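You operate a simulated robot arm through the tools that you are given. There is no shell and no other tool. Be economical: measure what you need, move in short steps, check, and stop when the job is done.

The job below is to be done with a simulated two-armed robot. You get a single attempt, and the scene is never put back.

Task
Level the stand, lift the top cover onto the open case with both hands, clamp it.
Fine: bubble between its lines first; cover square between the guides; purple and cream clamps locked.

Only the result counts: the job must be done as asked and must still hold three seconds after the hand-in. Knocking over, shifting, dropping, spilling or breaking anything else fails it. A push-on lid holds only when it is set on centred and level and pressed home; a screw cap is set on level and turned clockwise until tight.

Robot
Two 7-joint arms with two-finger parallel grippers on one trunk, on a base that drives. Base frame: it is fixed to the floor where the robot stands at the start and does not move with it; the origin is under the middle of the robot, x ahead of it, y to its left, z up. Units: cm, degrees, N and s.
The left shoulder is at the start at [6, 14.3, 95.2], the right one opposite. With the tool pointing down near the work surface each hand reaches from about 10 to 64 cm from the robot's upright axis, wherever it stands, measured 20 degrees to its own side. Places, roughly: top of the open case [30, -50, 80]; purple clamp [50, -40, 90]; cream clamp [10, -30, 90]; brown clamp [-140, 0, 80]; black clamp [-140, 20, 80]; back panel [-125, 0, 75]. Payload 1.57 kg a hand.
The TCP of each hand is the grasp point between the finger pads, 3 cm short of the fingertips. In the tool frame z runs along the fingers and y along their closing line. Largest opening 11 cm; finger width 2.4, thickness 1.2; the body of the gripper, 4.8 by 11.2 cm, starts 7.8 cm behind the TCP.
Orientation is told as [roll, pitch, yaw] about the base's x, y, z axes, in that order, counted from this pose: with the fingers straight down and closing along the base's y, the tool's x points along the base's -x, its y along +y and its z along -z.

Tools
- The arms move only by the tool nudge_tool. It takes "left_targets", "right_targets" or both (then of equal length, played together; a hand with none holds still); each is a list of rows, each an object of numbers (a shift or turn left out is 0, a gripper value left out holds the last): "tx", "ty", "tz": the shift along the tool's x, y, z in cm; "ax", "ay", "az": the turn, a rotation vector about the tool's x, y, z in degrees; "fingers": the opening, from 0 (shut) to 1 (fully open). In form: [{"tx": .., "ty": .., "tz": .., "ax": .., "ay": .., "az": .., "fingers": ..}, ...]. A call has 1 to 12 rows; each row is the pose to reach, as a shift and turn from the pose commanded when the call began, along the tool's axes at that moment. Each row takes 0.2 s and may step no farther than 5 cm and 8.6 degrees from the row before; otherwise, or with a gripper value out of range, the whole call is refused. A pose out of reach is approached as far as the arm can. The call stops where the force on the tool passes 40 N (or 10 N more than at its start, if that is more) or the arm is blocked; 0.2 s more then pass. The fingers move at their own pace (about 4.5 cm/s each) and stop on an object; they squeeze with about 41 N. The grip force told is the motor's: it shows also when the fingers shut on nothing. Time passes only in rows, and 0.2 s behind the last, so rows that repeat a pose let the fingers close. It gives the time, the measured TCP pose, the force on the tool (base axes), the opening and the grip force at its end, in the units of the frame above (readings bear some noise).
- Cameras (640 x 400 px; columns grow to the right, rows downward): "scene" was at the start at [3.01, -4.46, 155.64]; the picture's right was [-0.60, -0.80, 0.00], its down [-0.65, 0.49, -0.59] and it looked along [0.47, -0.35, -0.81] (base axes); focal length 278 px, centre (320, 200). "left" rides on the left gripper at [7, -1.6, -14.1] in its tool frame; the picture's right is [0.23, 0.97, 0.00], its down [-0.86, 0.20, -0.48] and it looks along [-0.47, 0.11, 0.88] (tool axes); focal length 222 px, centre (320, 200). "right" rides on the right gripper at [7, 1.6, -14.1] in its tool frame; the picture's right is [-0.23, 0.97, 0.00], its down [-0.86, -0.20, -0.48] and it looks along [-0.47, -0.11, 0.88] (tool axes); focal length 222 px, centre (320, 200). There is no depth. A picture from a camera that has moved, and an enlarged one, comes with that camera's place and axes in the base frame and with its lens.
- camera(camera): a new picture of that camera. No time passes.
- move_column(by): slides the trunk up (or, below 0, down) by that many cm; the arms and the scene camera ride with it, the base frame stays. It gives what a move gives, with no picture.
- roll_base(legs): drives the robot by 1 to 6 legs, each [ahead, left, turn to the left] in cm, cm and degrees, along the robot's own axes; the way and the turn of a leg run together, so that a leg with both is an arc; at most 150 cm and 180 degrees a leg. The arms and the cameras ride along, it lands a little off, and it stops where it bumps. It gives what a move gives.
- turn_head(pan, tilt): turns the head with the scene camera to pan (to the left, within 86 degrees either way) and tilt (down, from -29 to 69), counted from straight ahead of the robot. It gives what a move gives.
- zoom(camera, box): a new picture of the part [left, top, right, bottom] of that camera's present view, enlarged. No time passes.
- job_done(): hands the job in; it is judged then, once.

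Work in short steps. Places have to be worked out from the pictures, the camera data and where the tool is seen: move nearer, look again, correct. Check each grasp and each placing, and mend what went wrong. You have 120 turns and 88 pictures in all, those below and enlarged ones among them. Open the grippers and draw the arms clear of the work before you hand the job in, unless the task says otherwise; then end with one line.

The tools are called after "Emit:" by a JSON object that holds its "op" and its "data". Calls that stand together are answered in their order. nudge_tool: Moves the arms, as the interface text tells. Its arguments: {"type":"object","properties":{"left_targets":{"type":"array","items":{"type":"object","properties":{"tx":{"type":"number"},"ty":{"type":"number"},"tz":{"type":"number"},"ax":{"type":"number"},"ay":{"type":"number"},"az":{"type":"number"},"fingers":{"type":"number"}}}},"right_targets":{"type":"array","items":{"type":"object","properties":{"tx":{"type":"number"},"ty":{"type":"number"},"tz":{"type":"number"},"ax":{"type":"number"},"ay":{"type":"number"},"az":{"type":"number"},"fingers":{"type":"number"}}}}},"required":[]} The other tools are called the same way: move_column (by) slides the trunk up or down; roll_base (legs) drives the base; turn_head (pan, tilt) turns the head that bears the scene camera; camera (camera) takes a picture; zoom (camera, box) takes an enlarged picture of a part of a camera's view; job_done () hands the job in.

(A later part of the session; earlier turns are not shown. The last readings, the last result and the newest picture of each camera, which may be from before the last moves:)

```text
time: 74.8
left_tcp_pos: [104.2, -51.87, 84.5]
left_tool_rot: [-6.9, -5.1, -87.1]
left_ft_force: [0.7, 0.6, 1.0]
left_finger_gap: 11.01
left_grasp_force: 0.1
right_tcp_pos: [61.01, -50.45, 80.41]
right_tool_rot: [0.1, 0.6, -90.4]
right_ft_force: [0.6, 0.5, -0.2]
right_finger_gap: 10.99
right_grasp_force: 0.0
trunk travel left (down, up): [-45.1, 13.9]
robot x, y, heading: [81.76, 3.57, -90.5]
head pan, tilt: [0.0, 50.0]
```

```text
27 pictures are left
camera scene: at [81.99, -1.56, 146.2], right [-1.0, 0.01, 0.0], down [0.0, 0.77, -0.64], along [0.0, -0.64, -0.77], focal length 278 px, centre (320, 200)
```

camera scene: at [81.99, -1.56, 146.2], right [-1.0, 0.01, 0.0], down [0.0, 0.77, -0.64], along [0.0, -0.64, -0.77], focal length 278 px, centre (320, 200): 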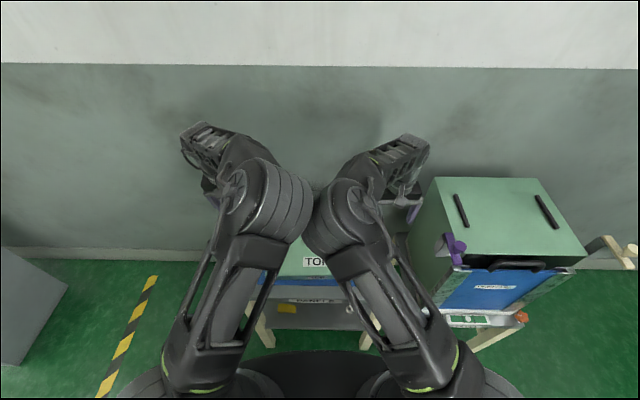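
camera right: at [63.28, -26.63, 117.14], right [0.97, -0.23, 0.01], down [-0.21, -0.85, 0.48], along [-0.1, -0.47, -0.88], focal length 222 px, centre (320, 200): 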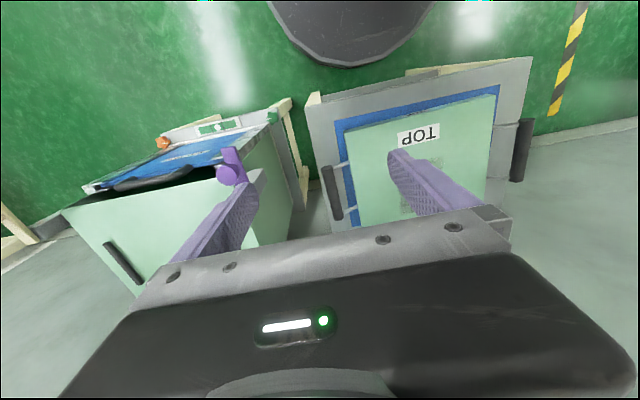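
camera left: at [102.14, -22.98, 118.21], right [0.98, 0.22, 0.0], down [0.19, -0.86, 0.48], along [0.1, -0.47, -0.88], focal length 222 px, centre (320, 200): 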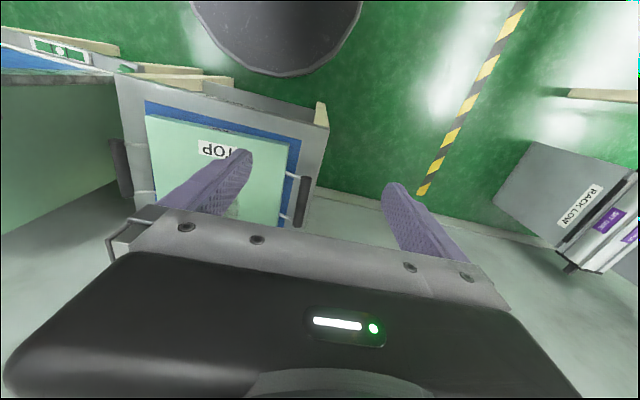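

Both elbows point inward and press each other. With the base 10 cm farther back the arms are straighter and elbows come apart; the lifting itself I'll do with the trunk. I back up and re-extend.

Emit:
{"op": "roll_base", "data": {"legs": [[-10, 0, 0]]}}

Emit:
{"op": "nudge_tool", "data": {"left_targets": [{"ax": -3.5, "ay": 2.5, "az": 1.5}, {"ax": -6.9, "ay": 5, "az": 3, "tx": -2}, {"ax": -6.9, "ay": 5, "az": 3, "tx": -4}, {"ax": -6.9, "ay": 5, "az": 3, "tx": -6}, {"ax": -6.9, "ay": 5, "az": 3, "tx": -8.5, "ty": -0.5}], "right_targets": [{"tx": -2}, {"tx": -4}, {"tx": -6}, {"tx": -8}, {"tx": -10}]}}

Emit:
{"op": "camera", "data": {"camera": "scene"}}

```text
time: 75.5
left_tcp_pos: [104.16, -51.2, 84.52]
left_tool_rot: [-6.9, -5.3, -87.0]
left_ft_force: [0.4, -0.5, -0.5]
left_finger_gap: 11.02
left_grasp_force: 0.1
right_tcp_pos: [60.73, -49.75, 80.34]
right_tool_rot: [0.1, 0.6, -90.6]
right_ft_force: [0.1, -0.1, 0.2]
right_finger_gap: 11.0
right_grasp_force: 0.1
trunk travel left (down, up): [-45.1, 13.9]
robot x, y, heading: [81.5, 3.93, -90.1]
head pan, tilt: [0.0, 50.0]
stopped in leg 1: the robot was blocked; the commanded pose is now the measured one
```

```text
time: 76.7
left_tcp_pos: [101.32, -53.08, 86.03]
left_tool_rot: [0.1, -0.4, -90.6]
left_ft_force: [-0.6, 0.1, -0.1]
left_finger_gap: 11.0
left_grasp_force: 0.1
left hand out of reach, approached as far as the arm can: row 1, 2, 3, 4, 5
right_tcp_pos: [60.8, -59.66, 80.37]
right_tool_rot: [0.2, 0.7, -90.5]
right_ft_force: [0.3, -0.1, 0.0]
right_finger_gap: 10.98
right_grasp_force: 0.2
trunk travel left (down, up): [-45.1, 13.9]
robot x, y, heading: [81.77, 3.72, -90.4]
head pan, tilt: [0.0, 50.0]
```

```text
26 pictures are left
camera scene: at [81.91, -1.02, 146.17], right [-1.0, 0.01, 0.0], down [0.01, 0.77, -0.64], along [0.0, -0.64, -0.77], focal length 278 px, centre (320, 200)
```

scene: 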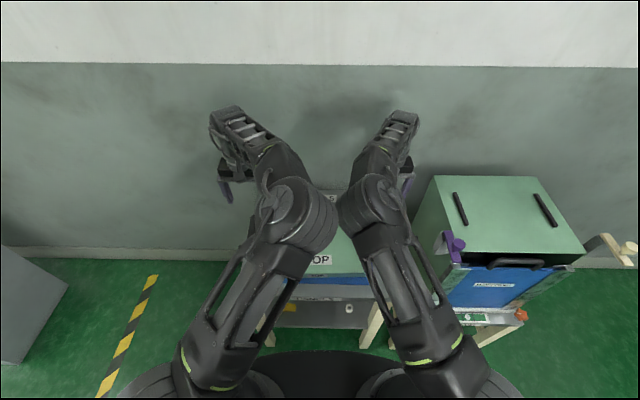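

The base didn't move (arms in contact), so now the hands are extended instead. Elbows are apart now; I back the base 9 cm.

Emit:
{"op": "roll_base", "data": {"legs": [[-9, 0, 0]]}}

Emit:
{"op": "nudge_tool", "data": {"left_targets": [{}], "right_targets": [{}]}}

```text
time: 77.8
left_tcp_pos: [101.64, -44.05, 86.01]
left_tool_rot: [0.2, -0.5, -90.4]
left_ft_force: [0.3, -0.3, 0.6]
left_finger_gap: 11.01
left_grasp_force: 0.1
right_tcp_pos: [60.7, -50.59, 80.33]
right_tool_rot: [0.1, 0.4, -90.5]
right_ft_force: [0.3, 0.6, 0.1]
right_finger_gap: 11.0
right_grasp_force: 0.0
trunk travel left (down, up): [-45.1, 13.9]
robot x, y, heading: [81.93, 12.75, -90.3]
head pan, tilt: [0.0, 50.0]
```

```text
time: 78.2
left_tcp_pos: [101.59, -44.05, 86.03]
left_tool_rot: [0.2, -0.4, -90.3]
left_ft_force: [-0.5, 0.1, -0.4]
left_finger_gap: 10.99
left_grasp_force: 0.0
right_tcp_pos: [60.68, -50.63, 80.34]
right_tool_rot: [0.2, 0.7, -90.6]
right_ft_force: [0.4, 0.6, -0.3]
right_finger_gap: 10.99
right_grasp_force: 0.1
trunk travel left (down, up): [-45.1, 13.9]
robot x, y, heading: [82.08, 12.71, -90.8]
head pan, tilt: [0.0, 50.0]
```

Right hand is above its handle. Now the left to (103.4,-50.5,80).

Emit:
{"op": "nudge_tool", "data": {"left_targets": [{"ty": 0.6, "tz": 2}, {"ty": 1.2, "tz": 4}, {"ty": 1.8, "tz": 5.7, "tx": -1}, {"ty": 1.8, "tz": 5.7, "tx": -3}, {"ty": 1.8, "tz": 5.7, "tx": -5}, {"ty": 1.8, "tz": 5.7, "tx": -6.4}], "right_targets": [{"ty": 0.2}, {"ty": 0.4}, {"ty": 0.6}, {"ty": 0.6}, {"ty": 0.6}, {"ty": 0.6}]}}

Emit:
{"op": "camera", "data": {"camera": "left"}}

Emit:
{"op": "camera", "data": {"camera": "right"}}

```text
time: 79.6
left_tcp_pos: [100.8, -44.29, 82.19]
left_tool_rot: [-1.4, -1.9, -89.5]
left_ft_force: [0.9, -0.6, -1.3]
left_finger_gap: 11.02
left_grasp_force: 0.0
left hand out of reach, approached as far as the arm can: row 1, 2, 3, 4, 5, 6
right_tcp_pos: [59.68, -50.33, 79.19]
right_tool_rot: [-0.3, 1.7, -92.0]
right_ft_force: [-0.2, -0.5, 0.3]
right_finger_gap: 11.0
right_grasp_force: 0.0
trunk travel left (down, up): [-45.1, 13.9]
robot x, y, heading: [81.49, 12.84, -90.5]
head pan, tilt: [0.0, 50.0]
```

```text
25 pictures are left
camera left: at [99.23, -37.0, 95.93], right [0.97, 0.24, -0.03], down [0.22, -0.84, 0.5], along [0.09, -0.49, -0.86], focal length 222 px, centre (320, 200)
```

left: 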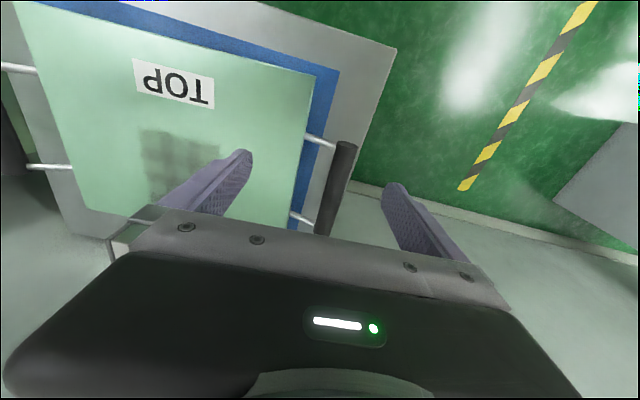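

```text
24 pictures are left
camera right: at [61.62, -43.75, 93.6], right [0.97, -0.26, -0.01], down [-0.23, -0.86, 0.45], along [-0.13, -0.44, -0.89], focal length 222 px, centre (320, 200)
```

right: 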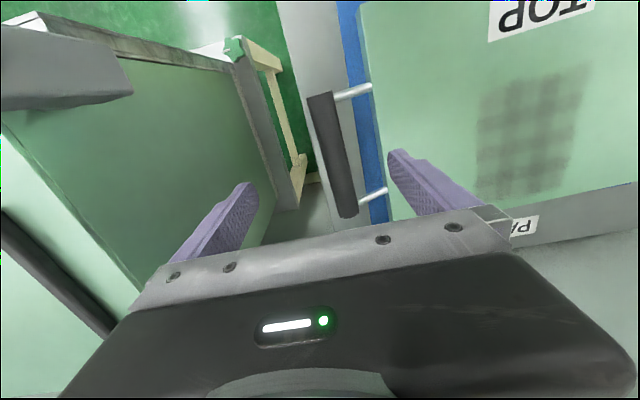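

The elbows still interfere. New plan: shift the base ~9 cm to the left of the cover's middle so the left hand works nearly straight ahead (its elbow outward) while the right reaches out. First I retreat the hands and raise them 10 cm.

Emit:
{"op": "nudge_tool", "data": {"left_targets": [{"tx": 3, "tz": -1}, {"tx": 6, "tz": -3}, {"tx": 9, "tz": -5}, {"tx": 10, "tz": -7, "ty": -2}, {"tx": 10, "tz": -9, "ty": -4}, {"tx": 10, "tz": -9, "ty": -7}, {"tx": 10, "tz": -9, "ty": -10}], "right_targets": [{"tx": 3, "tz": -1, "ty": -1}, {"tx": 6, "tz": -3, "ty": -2}, {"tx": 9, "tz": -6, "ty": -4}, {"tx": 12, "tz": -8, "ty": -6}, {"tx": 14, "tz": -11, "ty": -8}, {"tx": 14, "tz": -13, "ty": -9}, {"tx": 14, "tz": -13, "ty": -9}]}}

Emit:
{"op": "roll_base", "data": {"legs": [[0, 10, 0]]}}

Emit:
{"op": "camera", "data": {"camera": "scene"}}

```text
time: 81.2
left_tcp_pos: [90.47, -33.92, 90.03]
left_tool_rot: [0.2, -0.5, -90.3]
left_ft_force: [0.0, 0.0, -0.3]
left_finger_gap: 10.99
left_grasp_force: 0.1
right_tcp_pos: [52.34, -36.76, 93.27]
right_tool_rot: [0.1, 0.6, -90.6]
right_ft_force: [0.3, 0.1, -0.2]
right_finger_gap: 10.99
right_grasp_force: 0.0
trunk travel left (down, up): [-45.1, 13.9]
robot x, y, heading: [82.03, 12.68, -90.5]
head pan, tilt: [0.0, 50.0]
```

```text
time: 82.4
left_tcp_pos: [100.71, -33.85, 89.83]
left_tool_rot: [0.1, -0.4, -90.3]
left_ft_force: [-0.4, 0.1, -0.8]
left_finger_gap: 10.98
left_grasp_force: 0.1
right_tcp_pos: [62.57, -36.86, 93.18]
right_tool_rot: [0.1, 0.6, -90.5]
right_ft_force: [-0.4, 0.8, 0.9]
right_finger_gap: 11.02
right_grasp_force: 0.1
trunk travel left (down, up): [-45.1, 13.9]
robot x, y, heading: [91.65, 13.18, -90.5]
head pan, tilt: [0.0, 50.0]
```

```text
23 pictures are left
camera scene: at [92.09, 7.93, 146.17], right [-1.0, 0.01, 0.0], down [0.0, 0.77, -0.64], along [0.0, -0.64, -0.77], focal length 278 px, centre (320, 200)
```

scene: 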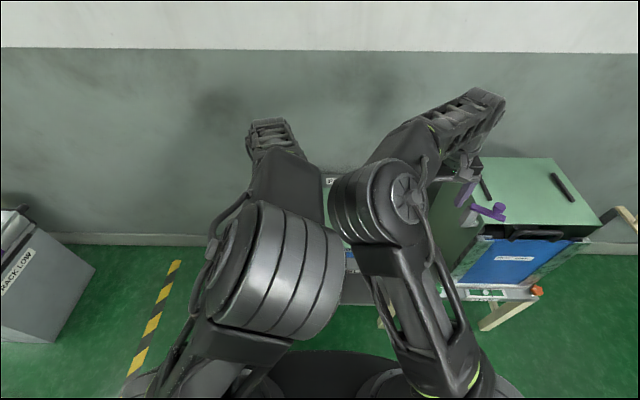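

The elbows are apart now. I lower the trunk 10 cm, roll 6 cm forward, and extend the hands over the handles.

Emit:
{"op": "move_column", "data": {"by": -10}}

Emit:
{"op": "roll_base", "data": {"legs": [[6, 0, 0]]}}

Emit:
{"op": "nudge_tool", "data": {"left_targets": [{"tx": -2, "ty": 0.6}, {"tx": -4, "ty": 1.2}, {"tx": -6, "ty": 1.8}, {"tx": -8, "ty": 2.4}, {"tx": -10.3, "ty": 2.7}], "right_targets": [{"tx": -1.5, "ty": -0.3, "tz": 0.7}, {"tx": -3, "ty": -0.6, "tz": 1.4}, {"tx": -4.5, "ty": -0.9, "tz": 2.1}, {"tx": -6, "ty": -1.2, "tz": 2.8}, {"tx": -7.5, "ty": -1.2, "tz": 3}]}}

Emit:
{"op": "camera", "data": {"camera": "scene"}}

```text
time: 83.7
left_tcp_pos: [100.58, -33.94, 79.97]
left_tool_rot: [0.2, -0.5, -90.2]
left_ft_force: [0.3, -0.1, 0.3]
left_finger_gap: 10.99
left_grasp_force: 0.0
right_tcp_pos: [62.5, -36.88, 83.12]
right_tool_rot: [0.2, 0.6, -90.6]
right_ft_force: [0.0, 0.2, -0.3]
right_finger_gap: 10.98
right_grasp_force: 0.1
trunk travel left (down, up): [-35.1, 23.9]
robot x, y, heading: [91.77, 13.07, -90.6]
head pan, tilt: [0.0, 50.0]
```

```text
time: 84.7
left_tcp_pos: [100.44, -39.95, 79.93]
left_tool_rot: [0.1, -0.4, -90.4]
left_ft_force: [0.2, 0.0, -0.5]
left_finger_gap: 11.03
left_grasp_force: 0.0
right_tcp_pos: [62.41, -42.79, 83.17]
right_tool_rot: [0.1, 0.6, -90.7]
right_ft_force: [0.0, 0.1, 0.0]
right_finger_gap: 11.0
right_grasp_force: 0.1
trunk travel left (down, up): [-35.1, 23.9]
robot x, y, heading: [92.28, 6.63, -90.3]
head pan, tilt: [0.0, 50.0]
```

```text
time: 85.9
left_tcp_pos: [103.23, -50.25, 80.02]
left_tool_rot: [0.2, -0.4, -90.4]
left_ft_force: [0.5, 1.1, -0.6]
left_finger_gap: 10.99
left_grasp_force: 0.1
right_tcp_pos: [61.11, -50.14, 80.33]
right_tool_rot: [0.1, 0.5, -90.6]
right_ft_force: [-0.2, 0.5, 0.0]
right_finger_gap: 11.01
right_grasp_force: 0.2
trunk travel left (down, up): [-35.1, 23.9]
robot x, y, heading: [91.51, 6.83, -90.5]
head pan, tilt: [0.0, 50.0]
```

```text
22 pictures are left
camera scene: at [91.9, 1.96, 136.17], right [-1.0, 0.01, 0.0], down [0.01, 0.77, -0.64], along [-0.01, -0.64, -0.77], focal length 278 px, centre (320, 200)
```

scene: 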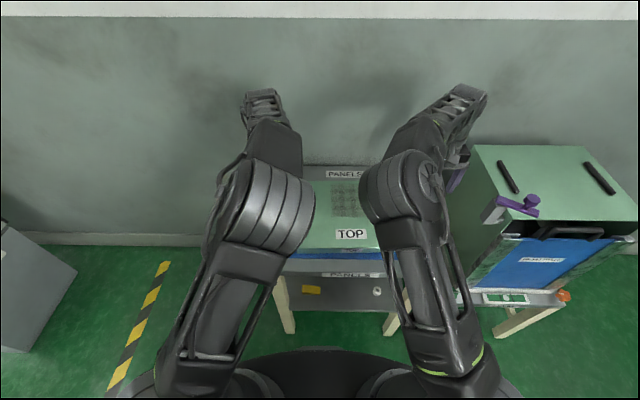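

Both hands now stand right above the handles with elbows free. But the purple lever got swung over the plate in passing; it must be opened before the cover goes on. I retreat the hands, raise the trunk 16 and roll right 30 cm to push it open.

Emit:
{"op": "nudge_tool", "data": {"left_targets": [{"tx": 2.5, "ty": -0.7}, {"tx": 5, "ty": -1.4}, {"tx": 7.5, "ty": -2}, {"tx": 10, "ty": -2.7}], "right_targets": [{"tx": 2.5}, {"tx": 5}, {"tx": 7.5, "fingers": 0}, {"tx": 9.5, "fingers": 0}]}}

Emit:
{"op": "move_column", "data": {"by": 17}}

Emit:
{"op": "roll_base", "data": {"legs": [[0, -25, 0]]}}

Emit:
{"op": "camera", "data": {"camera": "right"}}

```text
time: 86.9
left_tcp_pos: [100.56, -40.29, 80.2]
left_tool_rot: [0.2, -0.5, -90.4]
left_ft_force: [-0.2, -0.3, -0.5]
left_finger_gap: 10.99
left_grasp_force: 0.1
right_tcp_pos: [60.97, -40.85, 80.43]
right_tool_rot: [0.1, 0.5, -90.5]
right_ft_force: [0.5, 0.5, 0.6]
right_finger_gap: 5.8
right_grasp_force: 0.4
trunk travel left (down, up): [-35.1, 23.9]
robot x, y, heading: [92.21, 6.39, -90.3]
head pan, tilt: [0.0, 50.0]
```

```text
time: 88.8
left_tcp_pos: [100.61, -40.37, 97.26]
left_tool_rot: [0.2, -0.4, -90.3]
left_ft_force: [-0.2, 0.2, 0.6]
left_finger_gap: 11.01
left_grasp_force: 0.0
right_tcp_pos: [60.97, -40.91, 97.39]
right_tool_rot: [0.1, 0.6, -90.6]
right_ft_force: [0.2, -0.4, -0.4]
right_finger_gap: 0.01
right_grasp_force: 21.8
trunk travel left (down, up): [-52.1, 6.9]
robot x, y, heading: [91.66, 6.72, -90.6]
head pan, tilt: [0.0, 50.0]
```

```text
time: 90.6
left_tcp_pos: [75.69, -40.21, 97.27]
left_tool_rot: [0.2, -0.6, -90.4]
left_ft_force: [0.4, 0.7, 0.2]
left_finger_gap: 11.0
left_grasp_force: 0.0
right_tcp_pos: [36.02, -40.61, 97.22]
right_tool_rot: [0.2, 0.7, -90.6]
right_ft_force: [0.5, -0.1, 0.1]
right_finger_gap: 0.0
right_grasp_force: 20.8
trunk travel left (down, up): [-52.1, 6.9]
robot x, y, heading: [67.29, 7.03, -90.6]
head pan, tilt: [0.0, 50.0]
```

```text
21 pictures are left
camera right: at [37.71, -33.83, 111.62], right [0.97, -0.24, 0.0], down [-0.21, -0.86, 0.47], along [-0.11, -0.46, -0.88], focal length 222 px, centre (320, 200)
```

right: 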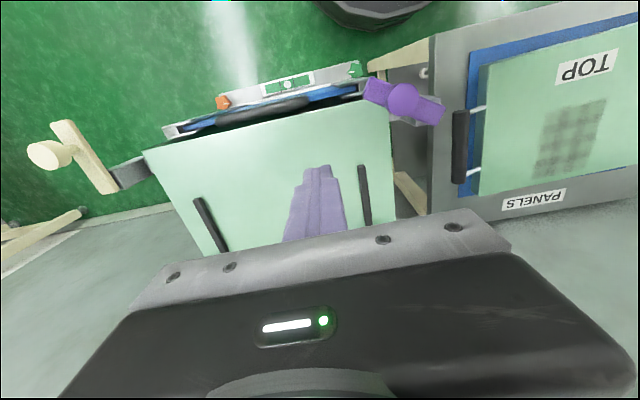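

Clear view: purple lever tip (42.6,-35.7), pivot (49,-39). I go behind its tip at (42,-39.5), down to z≈88.

Emit:
{"op": "nudge_tool", "data": {"right_targets": [{"ty": 3, "tx": 0.5}, {"ty": 6, "tx": 1.1}, {"ty": 6, "tx": 1.1, "tz": 4.5}, {"ty": 6, "tx": 1.1, "tz": 9}, {"ty": 6.3, "tx": 1.5, "tz": 9}, {"ty": 6.5, "tx": 1.85, "tz": 9}, {"ty": 6.7, "tx": 2.2, "tz": 9}, {"ty": 6.9, "tx": 2.5, "tz": 9}, {"ty": 7.1, "tx": 2.8, "tz": 9}, {"ty": 7.3, "tx": 3.1, "tz": 9}]}}

Emit:
{"op": "nudge_tool", "data": {"right_targets": [{"ty": 0.2, "tx": 0.3}, {"ty": 0.4, "tx": 0.6}, {"ty": 0.6, "tx": 0.9}, {"ty": 0.8, "tx": 1.2}, {"ty": 1.0, "tx": 1.5}, {"ty": 1.2, "tx": 1.8}, {"ty": 1.4, "tx": 2.1}, {"ty": 1.6, "tx": 2.4}, {"ty": 1.8, "tx": 2.7}, {"ty": 2, "tx": 3}, {"ty": 2.2, "tx": 3.3}, {"ty": 2.4, "tx": 3.6}]}}

Emit:
{"op": "camera", "data": {"camera": "right"}}

```text
time: 92.8
left_tcp_pos: [75.77, -40.1, 97.43]
left_tool_rot: [-0.2, -0.6, -90.2]
left_ft_force: [0.6, -0.5, 0.1]
left_finger_gap: 10.99
left_grasp_force: 0.2
right_tcp_pos: [43.26, -37.31, 88.38]
right_tool_rot: [0.1, 0.6, -90.8]
right_ft_force: [0.5, -0.3, 0.4]
right_finger_gap: 0.02
right_grasp_force: 21.2
trunk travel left (down, up): [-52.1, 6.9]
robot x, y, heading: [67.0, 7.25, -90.8]
head pan, tilt: [0.0, 50.0]
```

```text
time: 95.4
left_tcp_pos: [75.7, -40.32, 97.97]
left_tool_rot: [-1.5, -1.1, -90.1]
left_ft_force: [0.2, -0.8, 0.0]
left_finger_gap: 11.02
left_grasp_force: 0.0
right_tcp_pos: [43.01, -33.18, 87.39]
right_tool_rot: [0.0, 2.4, -95.5]
right_ft_force: [-0.4, 1.0, -0.5]
right_finger_gap: 0.03
right_grasp_force: 21.6
trunk travel left (down, up): [-52.1, 6.9]
robot x, y, heading: [66.69, 6.85, -90.4]
head pan, tilt: [0.0, 50.0]
```

```text
20 pictures are left
camera right: at [45.18, -26.95, 101.91], right [0.95, -0.32, -0.01], down [-0.28, -0.85, 0.44], along [-0.15, -0.42, -0.9], focal length 222 px, centre (320, 200)
```

right: 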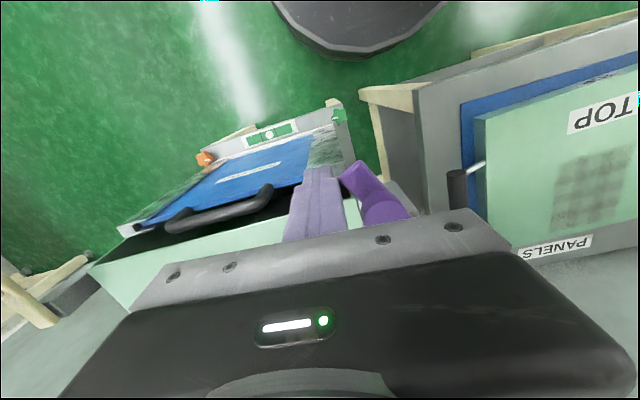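

Lever nearly open; the elbows brush, so I move the left hand outward 8 cm while continuing the push toward +x.

Emit:
{"op": "nudge_tool", "data": {"right_targets": [{}, {}, {}, {"ty": 0.4}, {"ty": 0.8}, {"ty": 1.2}, {"ty": 1.6}, {"ty": 2}, {"ty": 2.4}, {"ty": 2.8}, {"ty": 3.2}, {"ty": 3.6}], "left_targets": [{"ty": 3}, {"ty": 6}, {"ty": 9}, {"ty": 9}, {"ty": 9}, {"ty": 9}, {"ty": 9}, {"ty": 9}, {"ty": 9}, {"ty": 9}, {"ty": 9}, {"ty": 9}]}}

Emit:
{"op": "nudge_tool", "data": {"right_targets": [{"ty": 0.4}, {"ty": 0.8}, {"ty": 1.2}, {"ty": 1.6}, {"ty": 2}]}}

Emit:
{"op": "camera", "data": {"camera": "right"}}

```text
time: 96.8
left_tcp_pos: [84.76, -40.36, 97.25]
left_tool_rot: [0.2, -0.4, -90.4]
left_ft_force: [0.7, -0.6, -0.7]
left_finger_gap: 10.99
left_grasp_force: 0.1
right_tcp_pos: [46.15, -34.08, 88.57]
right_tool_rot: [-0.8, 0.4, -91.2]
right_ft_force: [-15.9, -0.3, 2.3]
right_finger_gap: 0.02
right_grasp_force: 21.2
trunk travel left (down, up): [-52.1, 6.9]
robot x, y, heading: [66.79, 7.32, -90.6]
head pan, tilt: [0.0, 50.0]
stopped in row 7 (right hand): the force on the tool passed its limit (the readings are from after the stop); the commanded pose is now the measured one
```

```text
time: 97.4
left_tcp_pos: [84.54, -40.42, 97.17]
left_tool_rot: [0.1, -0.5, -90.7]
left_ft_force: [0.6, -0.7, 0.9]
left_finger_gap: 10.98
left_grasp_force: 0.1
right_tcp_pos: [46.1, -34.01, 88.59]
right_tool_rot: [-1.3, 0.3, -91.7]
right_ft_force: [-15.9, -0.9, -0.8]
right_finger_gap: 0.0
right_grasp_force: 21.2
trunk travel left (down, up): [-52.1, 6.9]
robot x, y, heading: [66.81, 7.16, -90.5]
head pan, tilt: [0.0, 50.0]
stopped in row 2 (right hand): the force on the tool passed its limit (the readings are from after the stop); the commanded pose is now the measured one
```

```text
19 pictures are left
camera right: at [48.3, -27.17, 102.81], right [0.97, -0.26, -0.02], down [-0.21, -0.85, 0.48], along [-0.14, -0.46, -0.88], focal length 222 px, centre (320, 200)
```

right: 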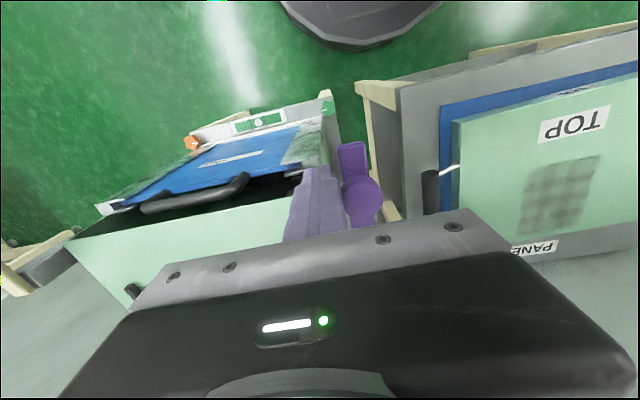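

Purple lever is open against its stop. I lift the right hand off, roll back left 25 cm, and restore the hand positions.

Emit:
{"op": "nudge_tool", "data": {"right_targets": [{"ty": -0.8}, {"ty": -0.8, "tz": -4.5}, {"ty": -0.8, "tz": -9}, {"ty": -4, "tz": -9, "tx": -2}, {"ty": -7, "tz": -9, "tx": -4.5}, {"ty": -9.8, "tz": -9, "tx": -7, "fingers": 1}, {"ty": -9.8, "tz": -9, "tx": -7, "az": -0.8, "fingers": 1}], "left_targets": [{}, {}, {}, {"ty": -3}, {"ty": -6}, {"ty": -9}, {"ty": -9}]}}

Emit:
{"op": "roll_base", "data": {"legs": [[0, 25, 0]]}}

Emit:
{"op": "move_column", "data": {"by": -16}}

```text
time: 99.0
left_tcp_pos: [75.63, -40.25, 97.31]
left_tool_rot: [0.1, -0.5, -90.6]
left_ft_force: [-0.4, -0.7, -1.0]
left_finger_gap: 10.99
left_grasp_force: 0.1
right_tcp_pos: [36.95, -40.84, 97.7]
right_tool_rot: [-1.0, 0.1, -90.6]
right_ft_force: [0.2, 0.5, 0.5]
right_finger_gap: 4.97
right_grasp_force: 0.2
trunk travel left (down, up): [-52.1, 6.9]
robot x, y, heading: [66.65, 7.19, -90.9]
head pan, tilt: [0.0, 50.0]
```

```text
time: 100.8
left_tcp_pos: [100.74, -40.42, 97.31]
left_tool_rot: [0.0, -0.5, -90.2]
left_ft_force: [0.5, -0.2, -0.2]
left_finger_gap: 10.97
left_grasp_force: 0.1
right_tcp_pos: [62.07, -41.17, 97.68]
right_tool_rot: [-1.0, 0.3, -90.4]
right_ft_force: [-0.9, 0.2, 0.2]
right_finger_gap: 10.99
right_grasp_force: 0.1
trunk travel left (down, up): [-52.1, 6.9]
robot x, y, heading: [91.78, 6.81, -90.4]
head pan, tilt: [0.0, 50.0]
```

```text
time: 102.6
left_tcp_pos: [100.64, -40.43, 81.25]
left_tool_rot: [0.2, -0.5, -90.3]
left_ft_force: [-0.1, 0.2, 0.4]
left_finger_gap: 10.98
left_grasp_force: 0.0
right_tcp_pos: [61.96, -41.16, 81.79]
right_tool_rot: [-1.1, 0.3, -90.4]
right_ft_force: [-0.3, 0.0, 0.6]
right_finger_gap: 11.04
right_grasp_force: 0.0
trunk travel left (down, up): [-36.1, 22.9]
robot x, y, heading: [91.82, 6.89, -90.5]
head pan, tilt: [0.0, 50.0]
```

Now I extend over the handles and descend to z≈73.5 (fingertips ≈70.5).

Emit:
{"op": "nudge_tool", "data": {"left_targets": [{"tx": -2.5, "ty": 0.7}, {"tx": -5, "ty": 1.4}, {"tx": -7.5, "ty": 2.1}, {"tx": -10, "ty": 2.75}, {"tx": -10, "ty": 2.75, "tz": 2.5}, {"tx": -10, "ty": 2.75, "tz": 5}, {"tx": -10, "ty": 2.75, "tz": 6.5}, {"tx": -10, "ty": 2.75, "tz": 7.7}], "right_targets": [{"tx": -2.3}, {"tx": -4.7, "ty": -0.2}, {"tx": -7, "ty": -0.4}, {"tx": -9.35, "ty": -0.5}, {"tx": -9.35, "ty": -0.5, "tz": 2.5}, {"tx": -9.35, "ty": -0.5, "tz": 5}, {"tx": -9.35, "ty": -0.5, "tz": 7}, {"tx": -9.35, "ty": -0.5, "tz": 8.2}]}}

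Emit:
{"op": "camera", "data": {"camera": "left"}}

Emit:
{"op": "camera", "data": {"camera": "right"}}

```text
time: 104.4
left_tcp_pos: [103.4, -50.43, 73.5]
left_tool_rot: [0.2, -0.4, -90.4]
left_ft_force: [0.4, -0.5, -0.1]
left_finger_gap: 10.99
left_grasp_force: 0.1
right_tcp_pos: [61.33, -50.45, 73.45]
right_tool_rot: [-1.1, 0.2, -90.4]
right_ft_force: [0.8, -0.4, -0.5]
right_finger_gap: 10.98
right_grasp_force: 0.0
trunk travel left (down, up): [-36.1, 22.9]
robot x, y, heading: [91.67, 6.44, -90.4]
head pan, tilt: [0.0, 50.0]
```

```text
18 pictures are left
camera left: at [101.72, -43.48, 87.44], right [0.98, 0.22, 0.0], down [0.19, -0.85, 0.49], along [0.11, -0.47, -0.87], focal length 222 px, centre (320, 200)
```

left: 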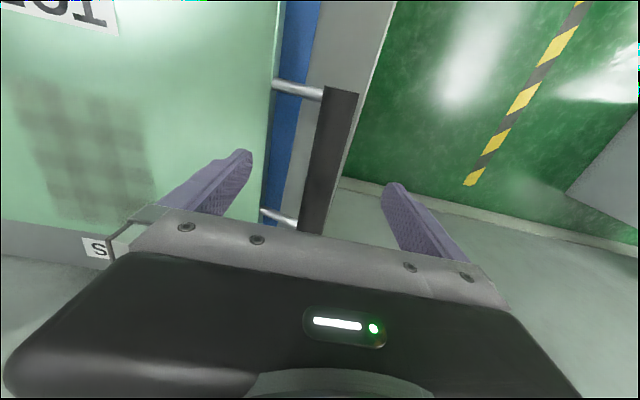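

```text
17 pictures are left
camera right: at [63.22, -43.52, 87.67], right [0.97, -0.23, -0.02], down [-0.2, -0.86, 0.48], along [-0.13, -0.46, -0.88], focal length 222 px, centre (320, 200)
```

right: 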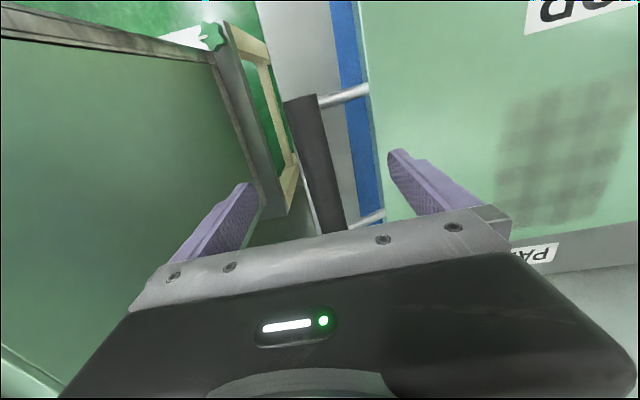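

Handles lie centred between the fingers. I narrow to 5.5 cm and lower slowly another 2 cm.

Emit:
{"op": "nudge_tool", "data": {"left_targets": [{"fingers": 0.5}, {"fingers": 0.5}, {"fingers": 0.5}, {"tz": 0.5}, {"tz": 1}, {"tz": 1.5}, {"tz": 2}], "right_targets": [{"fingers": 0.5}, {"fingers": 0.5}, {"fingers": 0.5}, {"tz": 0.5}, {"tz": 1}, {"tz": 1.5}, {"tz": 2}]}}

```text
time: 106.0
left_tcp_pos: [103.49, -50.56, 71.59]
left_tool_rot: [0.1, -0.6, -90.3]
left_ft_force: [-0.8, -0.9, 0.3]
left_finger_gap: 5.5
left_grasp_force: 0.1
right_tcp_pos: [61.23, -50.48, 71.45]
right_tool_rot: [-1.1, 0.3, -90.4]
right_ft_force: [-0.1, -0.5, -0.1]
right_finger_gap: 5.52
right_grasp_force: 0.1
trunk travel left (down, up): [-36.1, 22.9]
robot x, y, heading: [91.77, 6.77, -90.2]
head pan, tilt: [0.0, 50.0]
```

No contact; 0.7 lower, then close both.

Emit:
{"op": "nudge_tool", "data": {"left_targets": [{"tz": 0.4}, {"tz": 0.7}, {"tz": 0.7, "fingers": 0}, {"tz": 0.7, "fingers": 0}, {"tz": 0.7, "fingers": 0}, {"tz": 0.7, "fingers": 0}], "right_targets": [{"tz": 0.4}, {"tz": 0.7}, {"tz": 0.7, "fingers": 0}, {"tz": 0.7, "fingers": 0}, {"tz": 0.7, "fingers": 0}, {"tz": 0.7, "fingers": 0}]}}

Emit:
{"op": "nudge_tool", "data": {"left_targets": [{}, {}], "right_targets": [{}, {}]}}

```text
time: 107.4
left_tcp_pos: [103.85, -50.69, 70.85]
left_tool_rot: [0.4, -0.5, -90.0]
left_ft_force: [14.4, 0.0, 1.6]
left_finger_gap: 2.67
left_grasp_force: 34.8
right_tcp_pos: [61.12, -50.49, 70.81]
right_tool_rot: [-1.2, 0.2, -90.4]
right_ft_force: [-9.9, 1.0, -0.8]
right_finger_gap: 2.64
right_grasp_force: 34.7
trunk travel left (down, up): [-36.1, 22.9]
robot x, y, heading: [91.74, 6.92, -90.2]
head pan, tilt: [0.0, 50.0]
```

```text
time: 108.0
left_tcp_pos: [103.71, -50.45, 70.85]
left_tool_rot: [0.3, -0.5, -90.2]
left_ft_force: [20.4, -1.9, 2.0]
left_finger_gap: 2.65
left_grasp_force: 36.8
right_tcp_pos: [61.0, -50.37, 70.83]
right_tool_rot: [-1.2, 0.3, -90.4]
right_ft_force: [-16.3, 2.5, 1.4]
right_finger_gap: 2.68
right_grasp_force: 38.2
trunk travel left (down, up): [-36.1, 22.9]
robot x, y, heading: [92.0, 6.41, -90.3]
head pan, tilt: [0.0, 50.0]
```

Both handles gripped (2.65 cm). I relax the hands 0.3 cm outward each, then lift a little with the trunk.

Emit:
{"op": "nudge_tool", "data": {"left_targets": [{"ty": 0.15}, {"ty": 0.3}, {"ty": 0.3}], "right_targets": [{"ty": -0.15}, {"ty": -0.3}, {"ty": -0.3}]}}

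Emit:
{"op": "move_column", "data": {"by": 3}}

Emit:
{"op": "camera", "data": {"camera": "scene"}}

```text
time: 108.8
left_tcp_pos: [103.69, -50.57, 70.86]
left_tool_rot: [0.0, -0.4, -90.4]
left_ft_force: [5.2, -2.6, -0.8]
left_finger_gap: 2.68
left_grasp_force: 37.8
right_tcp_pos: [61.15, -50.51, 70.82]
right_tool_rot: [-0.9, 0.2, -90.2]
right_ft_force: [-1.7, 9.4, 0.9]
right_finger_gap: 2.64
right_grasp_force: 37.7
trunk travel left (down, up): [-36.1, 22.9]
robot x, y, heading: [92.13, 6.54, -90.4]
head pan, tilt: [0.0, 50.0]
```

```text
time: 109.6
left_tcp_pos: [103.64, -50.55, 73.77]
left_tool_rot: [0.1, -0.4, -90.4]
left_ft_force: [-5.6, -3.9, -5.1]
left_finger_gap: 2.68
left_grasp_force: 36.8
right_tcp_pos: [61.04, -50.66, 73.81]
right_tool_rot: [-0.7, 0.3, -90.3]
right_ft_force: [4.8, 4.0, -5.7]
right_finger_gap: 2.67
right_grasp_force: 38.0
trunk travel left (down, up): [-39.1, 19.9]
robot x, y, heading: [91.76, 6.79, -90.2]
head pan, tilt: [0.0, 50.0]
```

```text
16 pictures are left
camera scene: at [91.91, 1.83, 140.16], right [-1.0, 0.01, 0.0], down [0.01, 0.77, -0.64], along [0.0, -0.64, -0.77], focal length 278 px, centre (320, 200)
```

scene: 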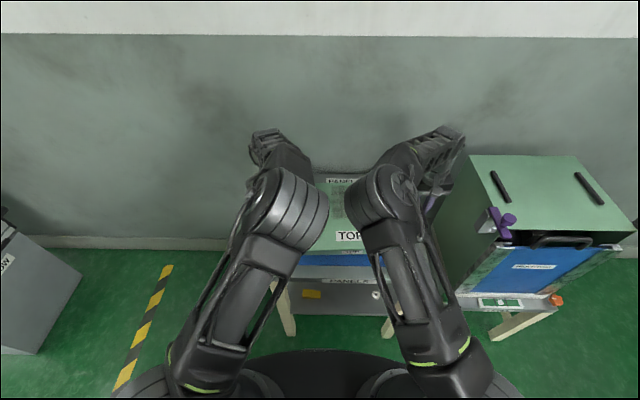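

Cover lifts cleanly (≈5.5 N each hand). I raise it to the top of the trunk's travel plus 2 cm with the arms, then roll right to the case.

Emit:
{"op": "move_column", "data": {"by": 19.5}}

Emit:
{"op": "nudge_tool", "data": {"left_targets": [{"tz": -0.5}, {"tz": -1}, {"tz": -1.5}, {"tz": -2}], "right_targets": [{"tz": -0.5}, {"tz": -1}, {"tz": -1.5}, {"tz": -2}]}}

Emit:
{"op": "roll_base", "data": {"legs": [[0, -20, 0]]}}

Emit:
{"op": "camera", "data": {"camera": "scene"}}

```text
time: 111.7
left_tcp_pos: [103.69, -50.67, 93.33]
left_tool_rot: [0.0, -0.5, -90.2]
left_ft_force: [-23.9, -4.2, -5.2]
left_finger_gap: 2.67
left_grasp_force: 37.6
right_tcp_pos: [60.92, -50.58, 93.24]
right_tool_rot: [-1.0, 0.3, -90.2]
right_ft_force: [22.7, 4.0, -5.7]
right_finger_gap: 2.67
right_grasp_force: 37.8
trunk travel left (down, up): [-58.6, 0.4]
robot x, y, heading: [92.18, 6.42, -90.3]
head pan, tilt: [0.0, 50.0]
```

```text
time: 112.7
left_tcp_pos: [103.67, -50.7, 95.36]
left_tool_rot: [0.0, -0.5, -90.3]
left_ft_force: [-21.9, -4.1, -5.9]
left_finger_gap: 2.66
left_grasp_force: 37.7
right_tcp_pos: [61.13, -50.51, 95.2]
right_tool_rot: [-0.9, 0.3, -90.3]
right_ft_force: [21.4, 5.0, -5.1]
right_finger_gap: 2.68
right_grasp_force: 37.7
trunk travel left (down, up): [-58.6, 0.4]
robot x, y, heading: [91.67, 6.57, -90.5]
head pan, tilt: [0.0, 50.0]
```

```text
time: 114.3
left_tcp_pos: [84.13, -50.54, 95.4]
left_tool_rot: [0.1, -0.5, -90.3]
left_ft_force: [-22.4, -4.4, -6.1]
left_finger_gap: 2.66
left_grasp_force: 38.0
right_tcp_pos: [41.54, -50.56, 95.27]
right_tool_rot: [-0.9, 0.4, -90.2]
right_ft_force: [21.5, 4.2, -4.6]
right_finger_gap: 2.68
right_grasp_force: 37.9
trunk travel left (down, up): [-58.6, 0.4]
robot x, y, heading: [71.73, 7.3, -90.4]
head pan, tilt: [0.0, 50.0]
```

```text
15 pictures are left
camera scene: at [72.2, 1.95, 159.67], right [-1.0, 0.01, 0.0], down [0.0, 0.77, -0.64], along [0.0, -0.64, -0.77], focal length 278 px, centre (320, 200)
```

scene: 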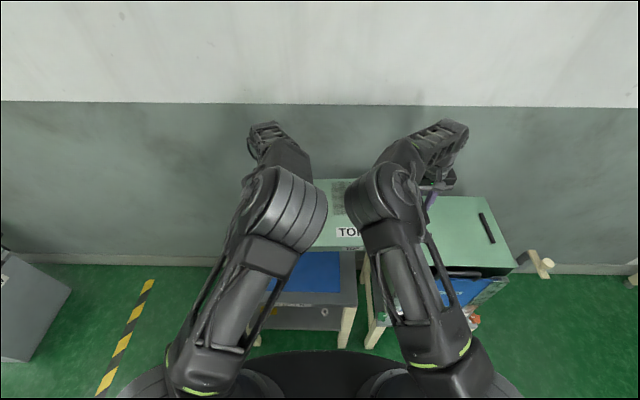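

The blue mat stayed behind; cover carried well. I relax the inward strain and roll the remaining 34 cm.

Emit:
{"op": "nudge_tool", "data": {"left_targets": [{"ty": -0.12}, {"ty": -0.25}], "right_targets": [{"ty": 0.12}, {"ty": 0.25}]}}

Emit:
{"op": "roll_base", "data": {"legs": [[0, -34.1, 0]]}}

Emit:
{"op": "camera", "data": {"camera": "scene"}}

Emit:
{"op": "camera", "data": {"camera": "right"}}

```text
time: 114.9
left_tcp_pos: [84.25, -50.65, 95.36]
left_tool_rot: [0.2, -0.5, -90.0]
left_ft_force: [11.2, -4.3, -5.3]
left_finger_gap: 2.67
left_grasp_force: 37.5
right_tcp_pos: [41.67, -50.54, 95.3]
right_tool_rot: [-1.1, 0.4, -90.2]
right_ft_force: [-11.7, 4.6, -5.2]
right_finger_gap: 2.7
right_grasp_force: 37.5
trunk travel left (down, up): [-58.6, 0.4]
robot x, y, heading: [72.54, 6.79, -90.5]
head pan, tilt: [0.0, 50.0]
```

```text
time: 117.1
left_tcp_pos: [50.35, -50.46, 95.35]
left_tool_rot: [0.3, -0.4, -90.1]
left_ft_force: [27.3, -3.4, -5.6]
left_finger_gap: 2.66
left_grasp_force: 37.9
right_tcp_pos: [7.78, -50.31, 95.2]
right_tool_rot: [-1.1, 0.6, -90.1]
right_ft_force: [-28.0, 3.8, -5.8]
right_finger_gap: 2.68
right_grasp_force: 37.8
trunk travel left (down, up): [-58.6, 0.4]
robot x, y, heading: [38.18, 7.16, -90.4]
head pan, tilt: [0.0, 50.0]
```

```text
14 pictures are left
camera scene: at [38.37, 2.12, 159.67], right [-1.0, 0.01, 0.0], down [0.0, 0.77, -0.64], along [0.0, -0.64, -0.77], focal length 278 px, centre (320, 200)
```

scene: 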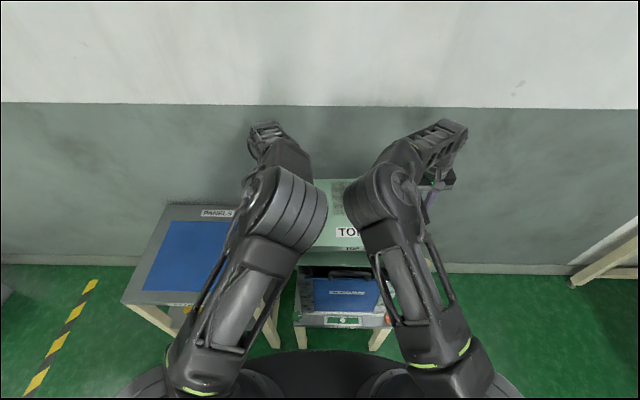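

```text
13 pictures are left
camera right: at [9.64, -43.54, 109.52], right [0.97, -0.23, -0.02], down [-0.19, -0.86, 0.48], along [-0.13, -0.46, -0.88], focal length 222 px, centre (320, 200)
```

right: 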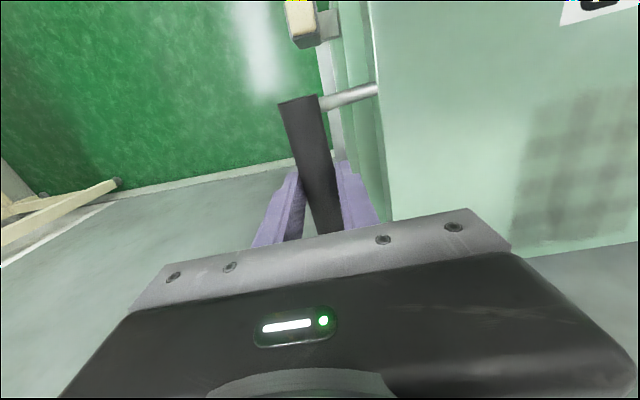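

I compare the cover's edges with the case edges below, right side then left side.

Emit:
{"op": "zoom", "data": {"camera": "right", "box": [240, 0, 480, 150]}}

Emit:
{"op": "zoom", "data": {"camera": "left", "box": [160, 0, 400, 150]}}

```text
2.67 times, centred on (360, 75) of right
camera zoom: at [9.64, -43.54, 109.52], right [0.97, -0.23, -0.02], down [-0.19, -0.86, 0.48], along [-0.13, -0.46, -0.88], focal length 592 px, centre (213, 533)
```

zoom: 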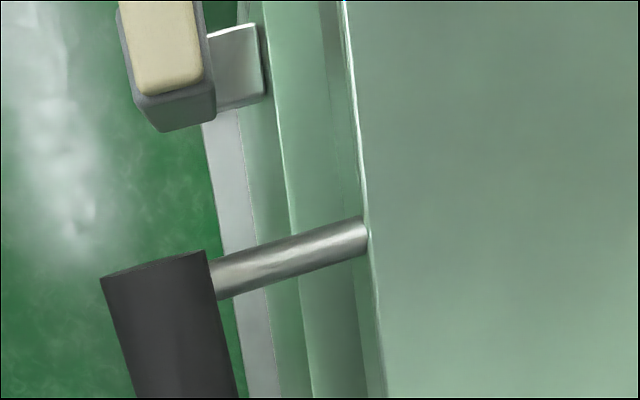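

```text
2.67 times, centred on (280, 75) of left
camera zoom: at [48.49, -43.41, 109.28], right [0.97, 0.23, 0.0], down [0.19, -0.85, 0.49], along [0.11, -0.47, -0.87], focal length 592 px, centre (427, 533)
```

zoom: 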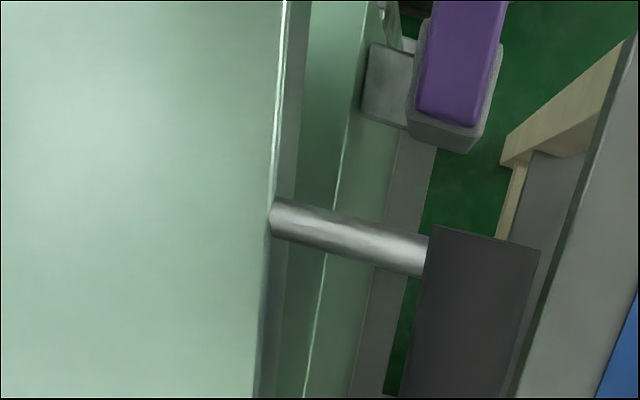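

x: cover spans 12.4–45.5, plate 11.9–45.1, so shift −0.4. Now the front edge for y, by zooming the scene view.

Emit:
{"op": "zoom", "data": {"camera": "scene", "box": [280, 210, 400, 335]}}

```text
3.20 times, centred on (340, 272) of scene
camera zoom: at [38.37, 2.12, 159.67], right [-1.0, 0.01, 0.0], down [0.0, 0.77, -0.64], along [0.0, -0.64, -0.77], focal length 891 px, centre (256, -32)
```

zoom: 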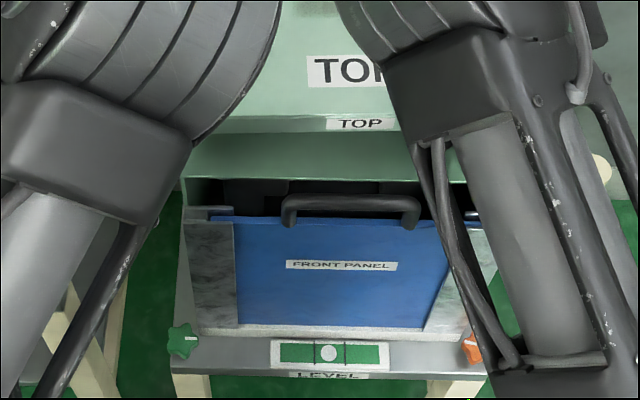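

Parallax makes y uncertain, so I shift x by −0.4, lower to ~3 cm above the plate and compare edges there.

Emit:
{"op": "nudge_tool", "data": {"left_targets": [{"ty": -0.15}, {"ty": -0.3}], "right_targets": [{"ty": -0.25}, {"ty": -0.5}]}}

Emit:
{"op": "move_column", "data": {"by": -8}}

Emit:
{"op": "zoom", "data": {"camera": "scene", "box": [280, 210, 400, 285]}}

Emit:
{"op": "zoom", "data": {"camera": "right", "box": [240, 0, 480, 150]}}

```text
time: 117.7
left_tcp_pos: [49.91, -50.39, 95.47]
left_tool_rot: [0.2, -0.5, -90.0]
left_ft_force: [-4.7, -3.8, -5.0]
left_finger_gap: 2.65
left_grasp_force: 37.4
right_tcp_pos: [7.4, -50.41, 95.2]
right_tool_rot: [-0.9, 0.6, -90.0]
right_ft_force: [6.3, 4.6, -5.5]
right_finger_gap: 2.69
right_grasp_force: 37.6
trunk travel left (down, up): [-58.6, 0.4]
robot x, y, heading: [38.19, 6.98, -90.5]
head pan, tilt: [0.0, 50.0]
```

```text
time: 118.9
left_tcp_pos: [50.01, -50.16, 87.78]
left_tool_rot: [0.1, -0.9, -90.2]
left_ft_force: [-14.2, -5.4, 25.5]
left_finger_gap: 2.69
left_grasp_force: 37.6
right_tcp_pos: [7.42, -50.42, 87.8]
right_tool_rot: [-1.2, -0.1, -90.1]
right_ft_force: [11.7, -5.1, 25.6]
right_finger_gap: 2.64
right_grasp_force: 37.3
trunk travel left (down, up): [-50.6, 8.4]
robot x, y, heading: [38.27, 7.05, -90.4]
head pan, tilt: [0.0, 50.0]
```

```text
5.33 times, centred on (340, 248) of scene
camera zoom: at [38.55, 2.61, 151.76], right [-1.0, 0.01, 0.0], down [0.0, 0.76, -0.64], along [0.0, -0.64, -0.76], focal length 1485 px, centre (213, -53)
```

zoom: 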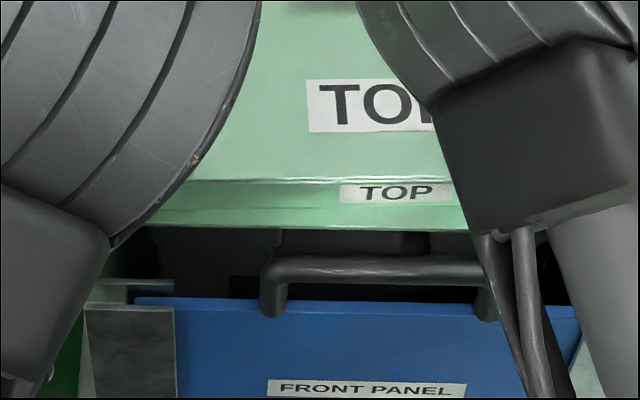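

```text
2.67 times, centred on (360, 75) of right
camera zoom: at [9.3, -43.38, 101.98], right [0.97, -0.23, -0.02], down [-0.19, -0.85, 0.48], along [-0.13, -0.47, -0.88], focal length 592 px, centre (213, 533)
```

zoom: 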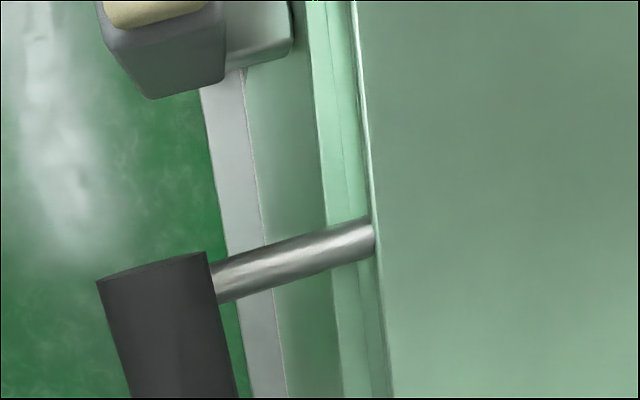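

Both hands feel 25 N: the cover already rests on the plate (its top ≈85, plate ≈83). Front strip of plate showing is ≈1.3 cm, right strip ≈0.65 cm. I check the left strip.

Emit:
{"op": "zoom", "data": {"camera": "left", "box": [160, 0, 400, 150]}}

```text
2.67 times, centred on (280, 75) of left
camera zoom: at [48.24, -43.15, 101.69], right [0.97, 0.22, 0.0], down [0.2, -0.85, 0.49], along [0.11, -0.48, -0.87], focal length 592 px, centre (427, 533)
```

zoom: 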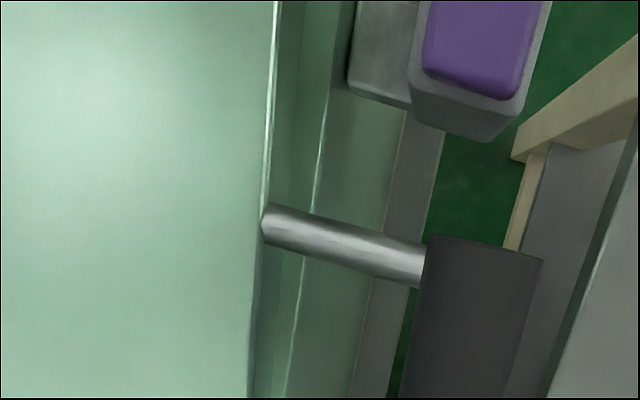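

x is centred within 1 mm. I lift 1.5 cm, shift the cover 0.6 cm toward the front with a slight (0.6°) yaw correction, and set it down again.

Emit:
{"op": "move_column", "data": {"by": 1.5}}

Emit:
{"op": "nudge_tool", "data": {"left_targets": [{"tx": 0.2}, {"tx": 0.4}, {"tx": 0.4}], "right_targets": [{"tx": 0.4}, {"tx": 0.85}, {"tx": 0.85}]}}

Emit:
{"op": "move_column", "data": {"by": -1.5}}

Emit:
{"op": "zoom", "data": {"camera": "scene", "box": [280, 210, 400, 285]}}

```text
time: 119.5
left_tcp_pos: [50.1, -50.27, 88.77]
left_tool_rot: [0.2, -0.2, -90.1]
left_ft_force: [-15.6, -3.4, -5.9]
left_finger_gap: 2.69
left_grasp_force: 37.5
right_tcp_pos: [7.39, -50.39, 88.59]
right_tool_rot: [-0.9, 0.7, -90.2]
right_ft_force: [15.6, 3.0, -4.8]
right_finger_gap: 2.64
right_grasp_force: 37.1
trunk travel left (down, up): [-52.1, 6.9]
robot x, y, heading: [38.28, 7.24, -90.2]
head pan, tilt: [0.0, 50.0]
```

```text
time: 120.3
left_tcp_pos: [49.95, -49.96, 88.96]
left_tool_rot: [0.1, -0.4, -90.2]
left_ft_force: [-18.3, -0.5, -5.4]
left_finger_gap: 2.65
left_grasp_force: 38.2
right_tcp_pos: [7.44, -49.63, 88.72]
right_tool_rot: [-1.1, 0.4, -90.1]
right_ft_force: [19.2, 0.3, -4.1]
right_finger_gap: 2.69
right_grasp_force: 37.4
trunk travel left (down, up): [-52.1, 6.9]
robot x, y, heading: [38.44, 7.09, -90.5]
head pan, tilt: [0.0, 50.0]
```

```text
time: 120.9
left_tcp_pos: [50.08, -49.96, 87.85]
left_tool_rot: [0.1, -0.9, -90.2]
left_ft_force: [-20.6, -2.2, 14.7]
left_finger_gap: 2.65
left_grasp_force: 37.8
right_tcp_pos: [7.47, -49.61, 87.77]
right_tool_rot: [-1.2, -0.1, -90.0]
right_ft_force: [20.2, -5.1, 20.7]
right_finger_gap: 2.64
right_grasp_force: 37.7
trunk travel left (down, up): [-50.6, 8.4]
robot x, y, heading: [38.48, 7.11, -90.1]
head pan, tilt: [0.0, 50.0]
```

```text
5.33 times, centred on (340, 248) of scene
camera zoom: at [38.54, 2.48, 151.75], right [-1.0, 0.01, 0.0], down [0.0, 0.77, -0.64], along [0.0, -0.64, -0.77], focal length 1485 px, centre (213, -53)
```

zoom: 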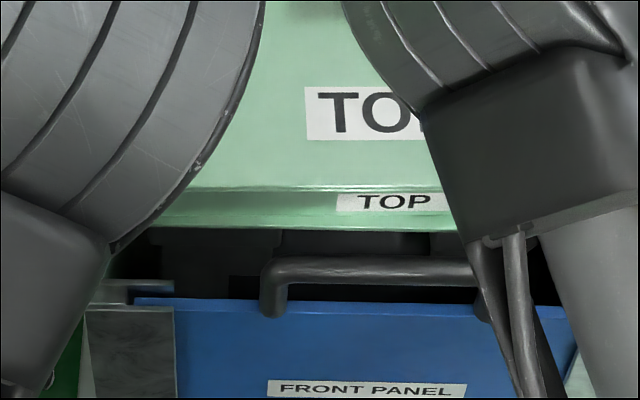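

Yaw is now nearly square (front edge within ~0.3° of the plate's). One more small correction: 0.2–0.35 cm to the front, then set down and press lightly.

Emit:
{"op": "move_column", "data": {"by": 1.2}}

Emit:
{"op": "nudge_tool", "data": {"left_targets": [{"tx": 0.2, "ty": -0.1}, {"tx": 0.2, "ty": -0.1}], "right_targets": [{"tx": 0.35, "ty": 0.1}, {"tx": 0.35, "ty": 0.1}]}}

Emit:
{"op": "move_column", "data": {"by": -1.2}}

Emit:
{"op": "zoom", "data": {"camera": "scene", "box": [280, 210, 400, 285]}}

```text
time: 121.5
left_tcp_pos: [50.02, -49.94, 88.44]
left_tool_rot: [0.2, -0.3, -90.1]
left_ft_force: [-21.5, -0.5, -6.4]
left_finger_gap: 2.66
left_grasp_force: 37.5
right_tcp_pos: [7.22, -49.63, 88.35]
right_tool_rot: [-1.0, 0.6, -90.3]
right_ft_force: [21.9, -0.1, -5.2]
right_finger_gap: 2.66
right_grasp_force: 37.4
trunk travel left (down, up): [-51.8, 7.2]
robot x, y, heading: [38.34, 6.66, -90.5]
head pan, tilt: [0.0, 50.0]
```

```text
time: 122.1
left_tcp_pos: [50.05, -49.72, 88.6]
left_tool_rot: [0.3, -0.4, -90.0]
left_ft_force: [-15.8, 1.7, -5.0]
left_finger_gap: 2.67
left_grasp_force: 37.0
right_tcp_pos: [7.34, -49.28, 88.55]
right_tool_rot: [-1.1, 0.5, -90.2]
right_ft_force: [16.3, -1.2, -5.2]
right_finger_gap: 2.67
right_grasp_force: 37.4
trunk travel left (down, up): [-51.8, 7.2]
robot x, y, heading: [37.76, 7.02, -90.4]
head pan, tilt: [0.0, 50.0]
```

```text
time: 122.7
left_tcp_pos: [49.97, -49.78, 87.63]
left_tool_rot: [0.1, -0.9, -90.2]
left_ft_force: [-16.0, -3.2, 11.7]
left_finger_gap: 2.65
left_grasp_force: 37.8
right_tcp_pos: [7.47, -49.11, 87.61]
right_tool_rot: [-1.1, -0.1, -90.1]
right_ft_force: [14.4, -3.0, 21.4]
right_finger_gap: 2.65
right_grasp_force: 37.5
trunk travel left (down, up): [-50.6, 8.4]
robot x, y, heading: [38.57, 7.27, -90.0]
head pan, tilt: [0.0, 50.0]
```

```text
5.33 times, centred on (340, 248) of scene
camera zoom: at [38.56, 2.46, 151.75], right [-1.0, 0.01, 0.0], down [0.0, 0.77, -0.64], along [0.0, -0.64, -0.77], focal length 1485 px, centre (213, -53)
```

zoom: 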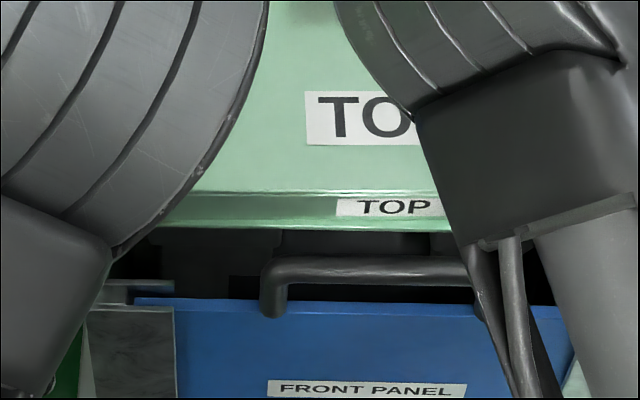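

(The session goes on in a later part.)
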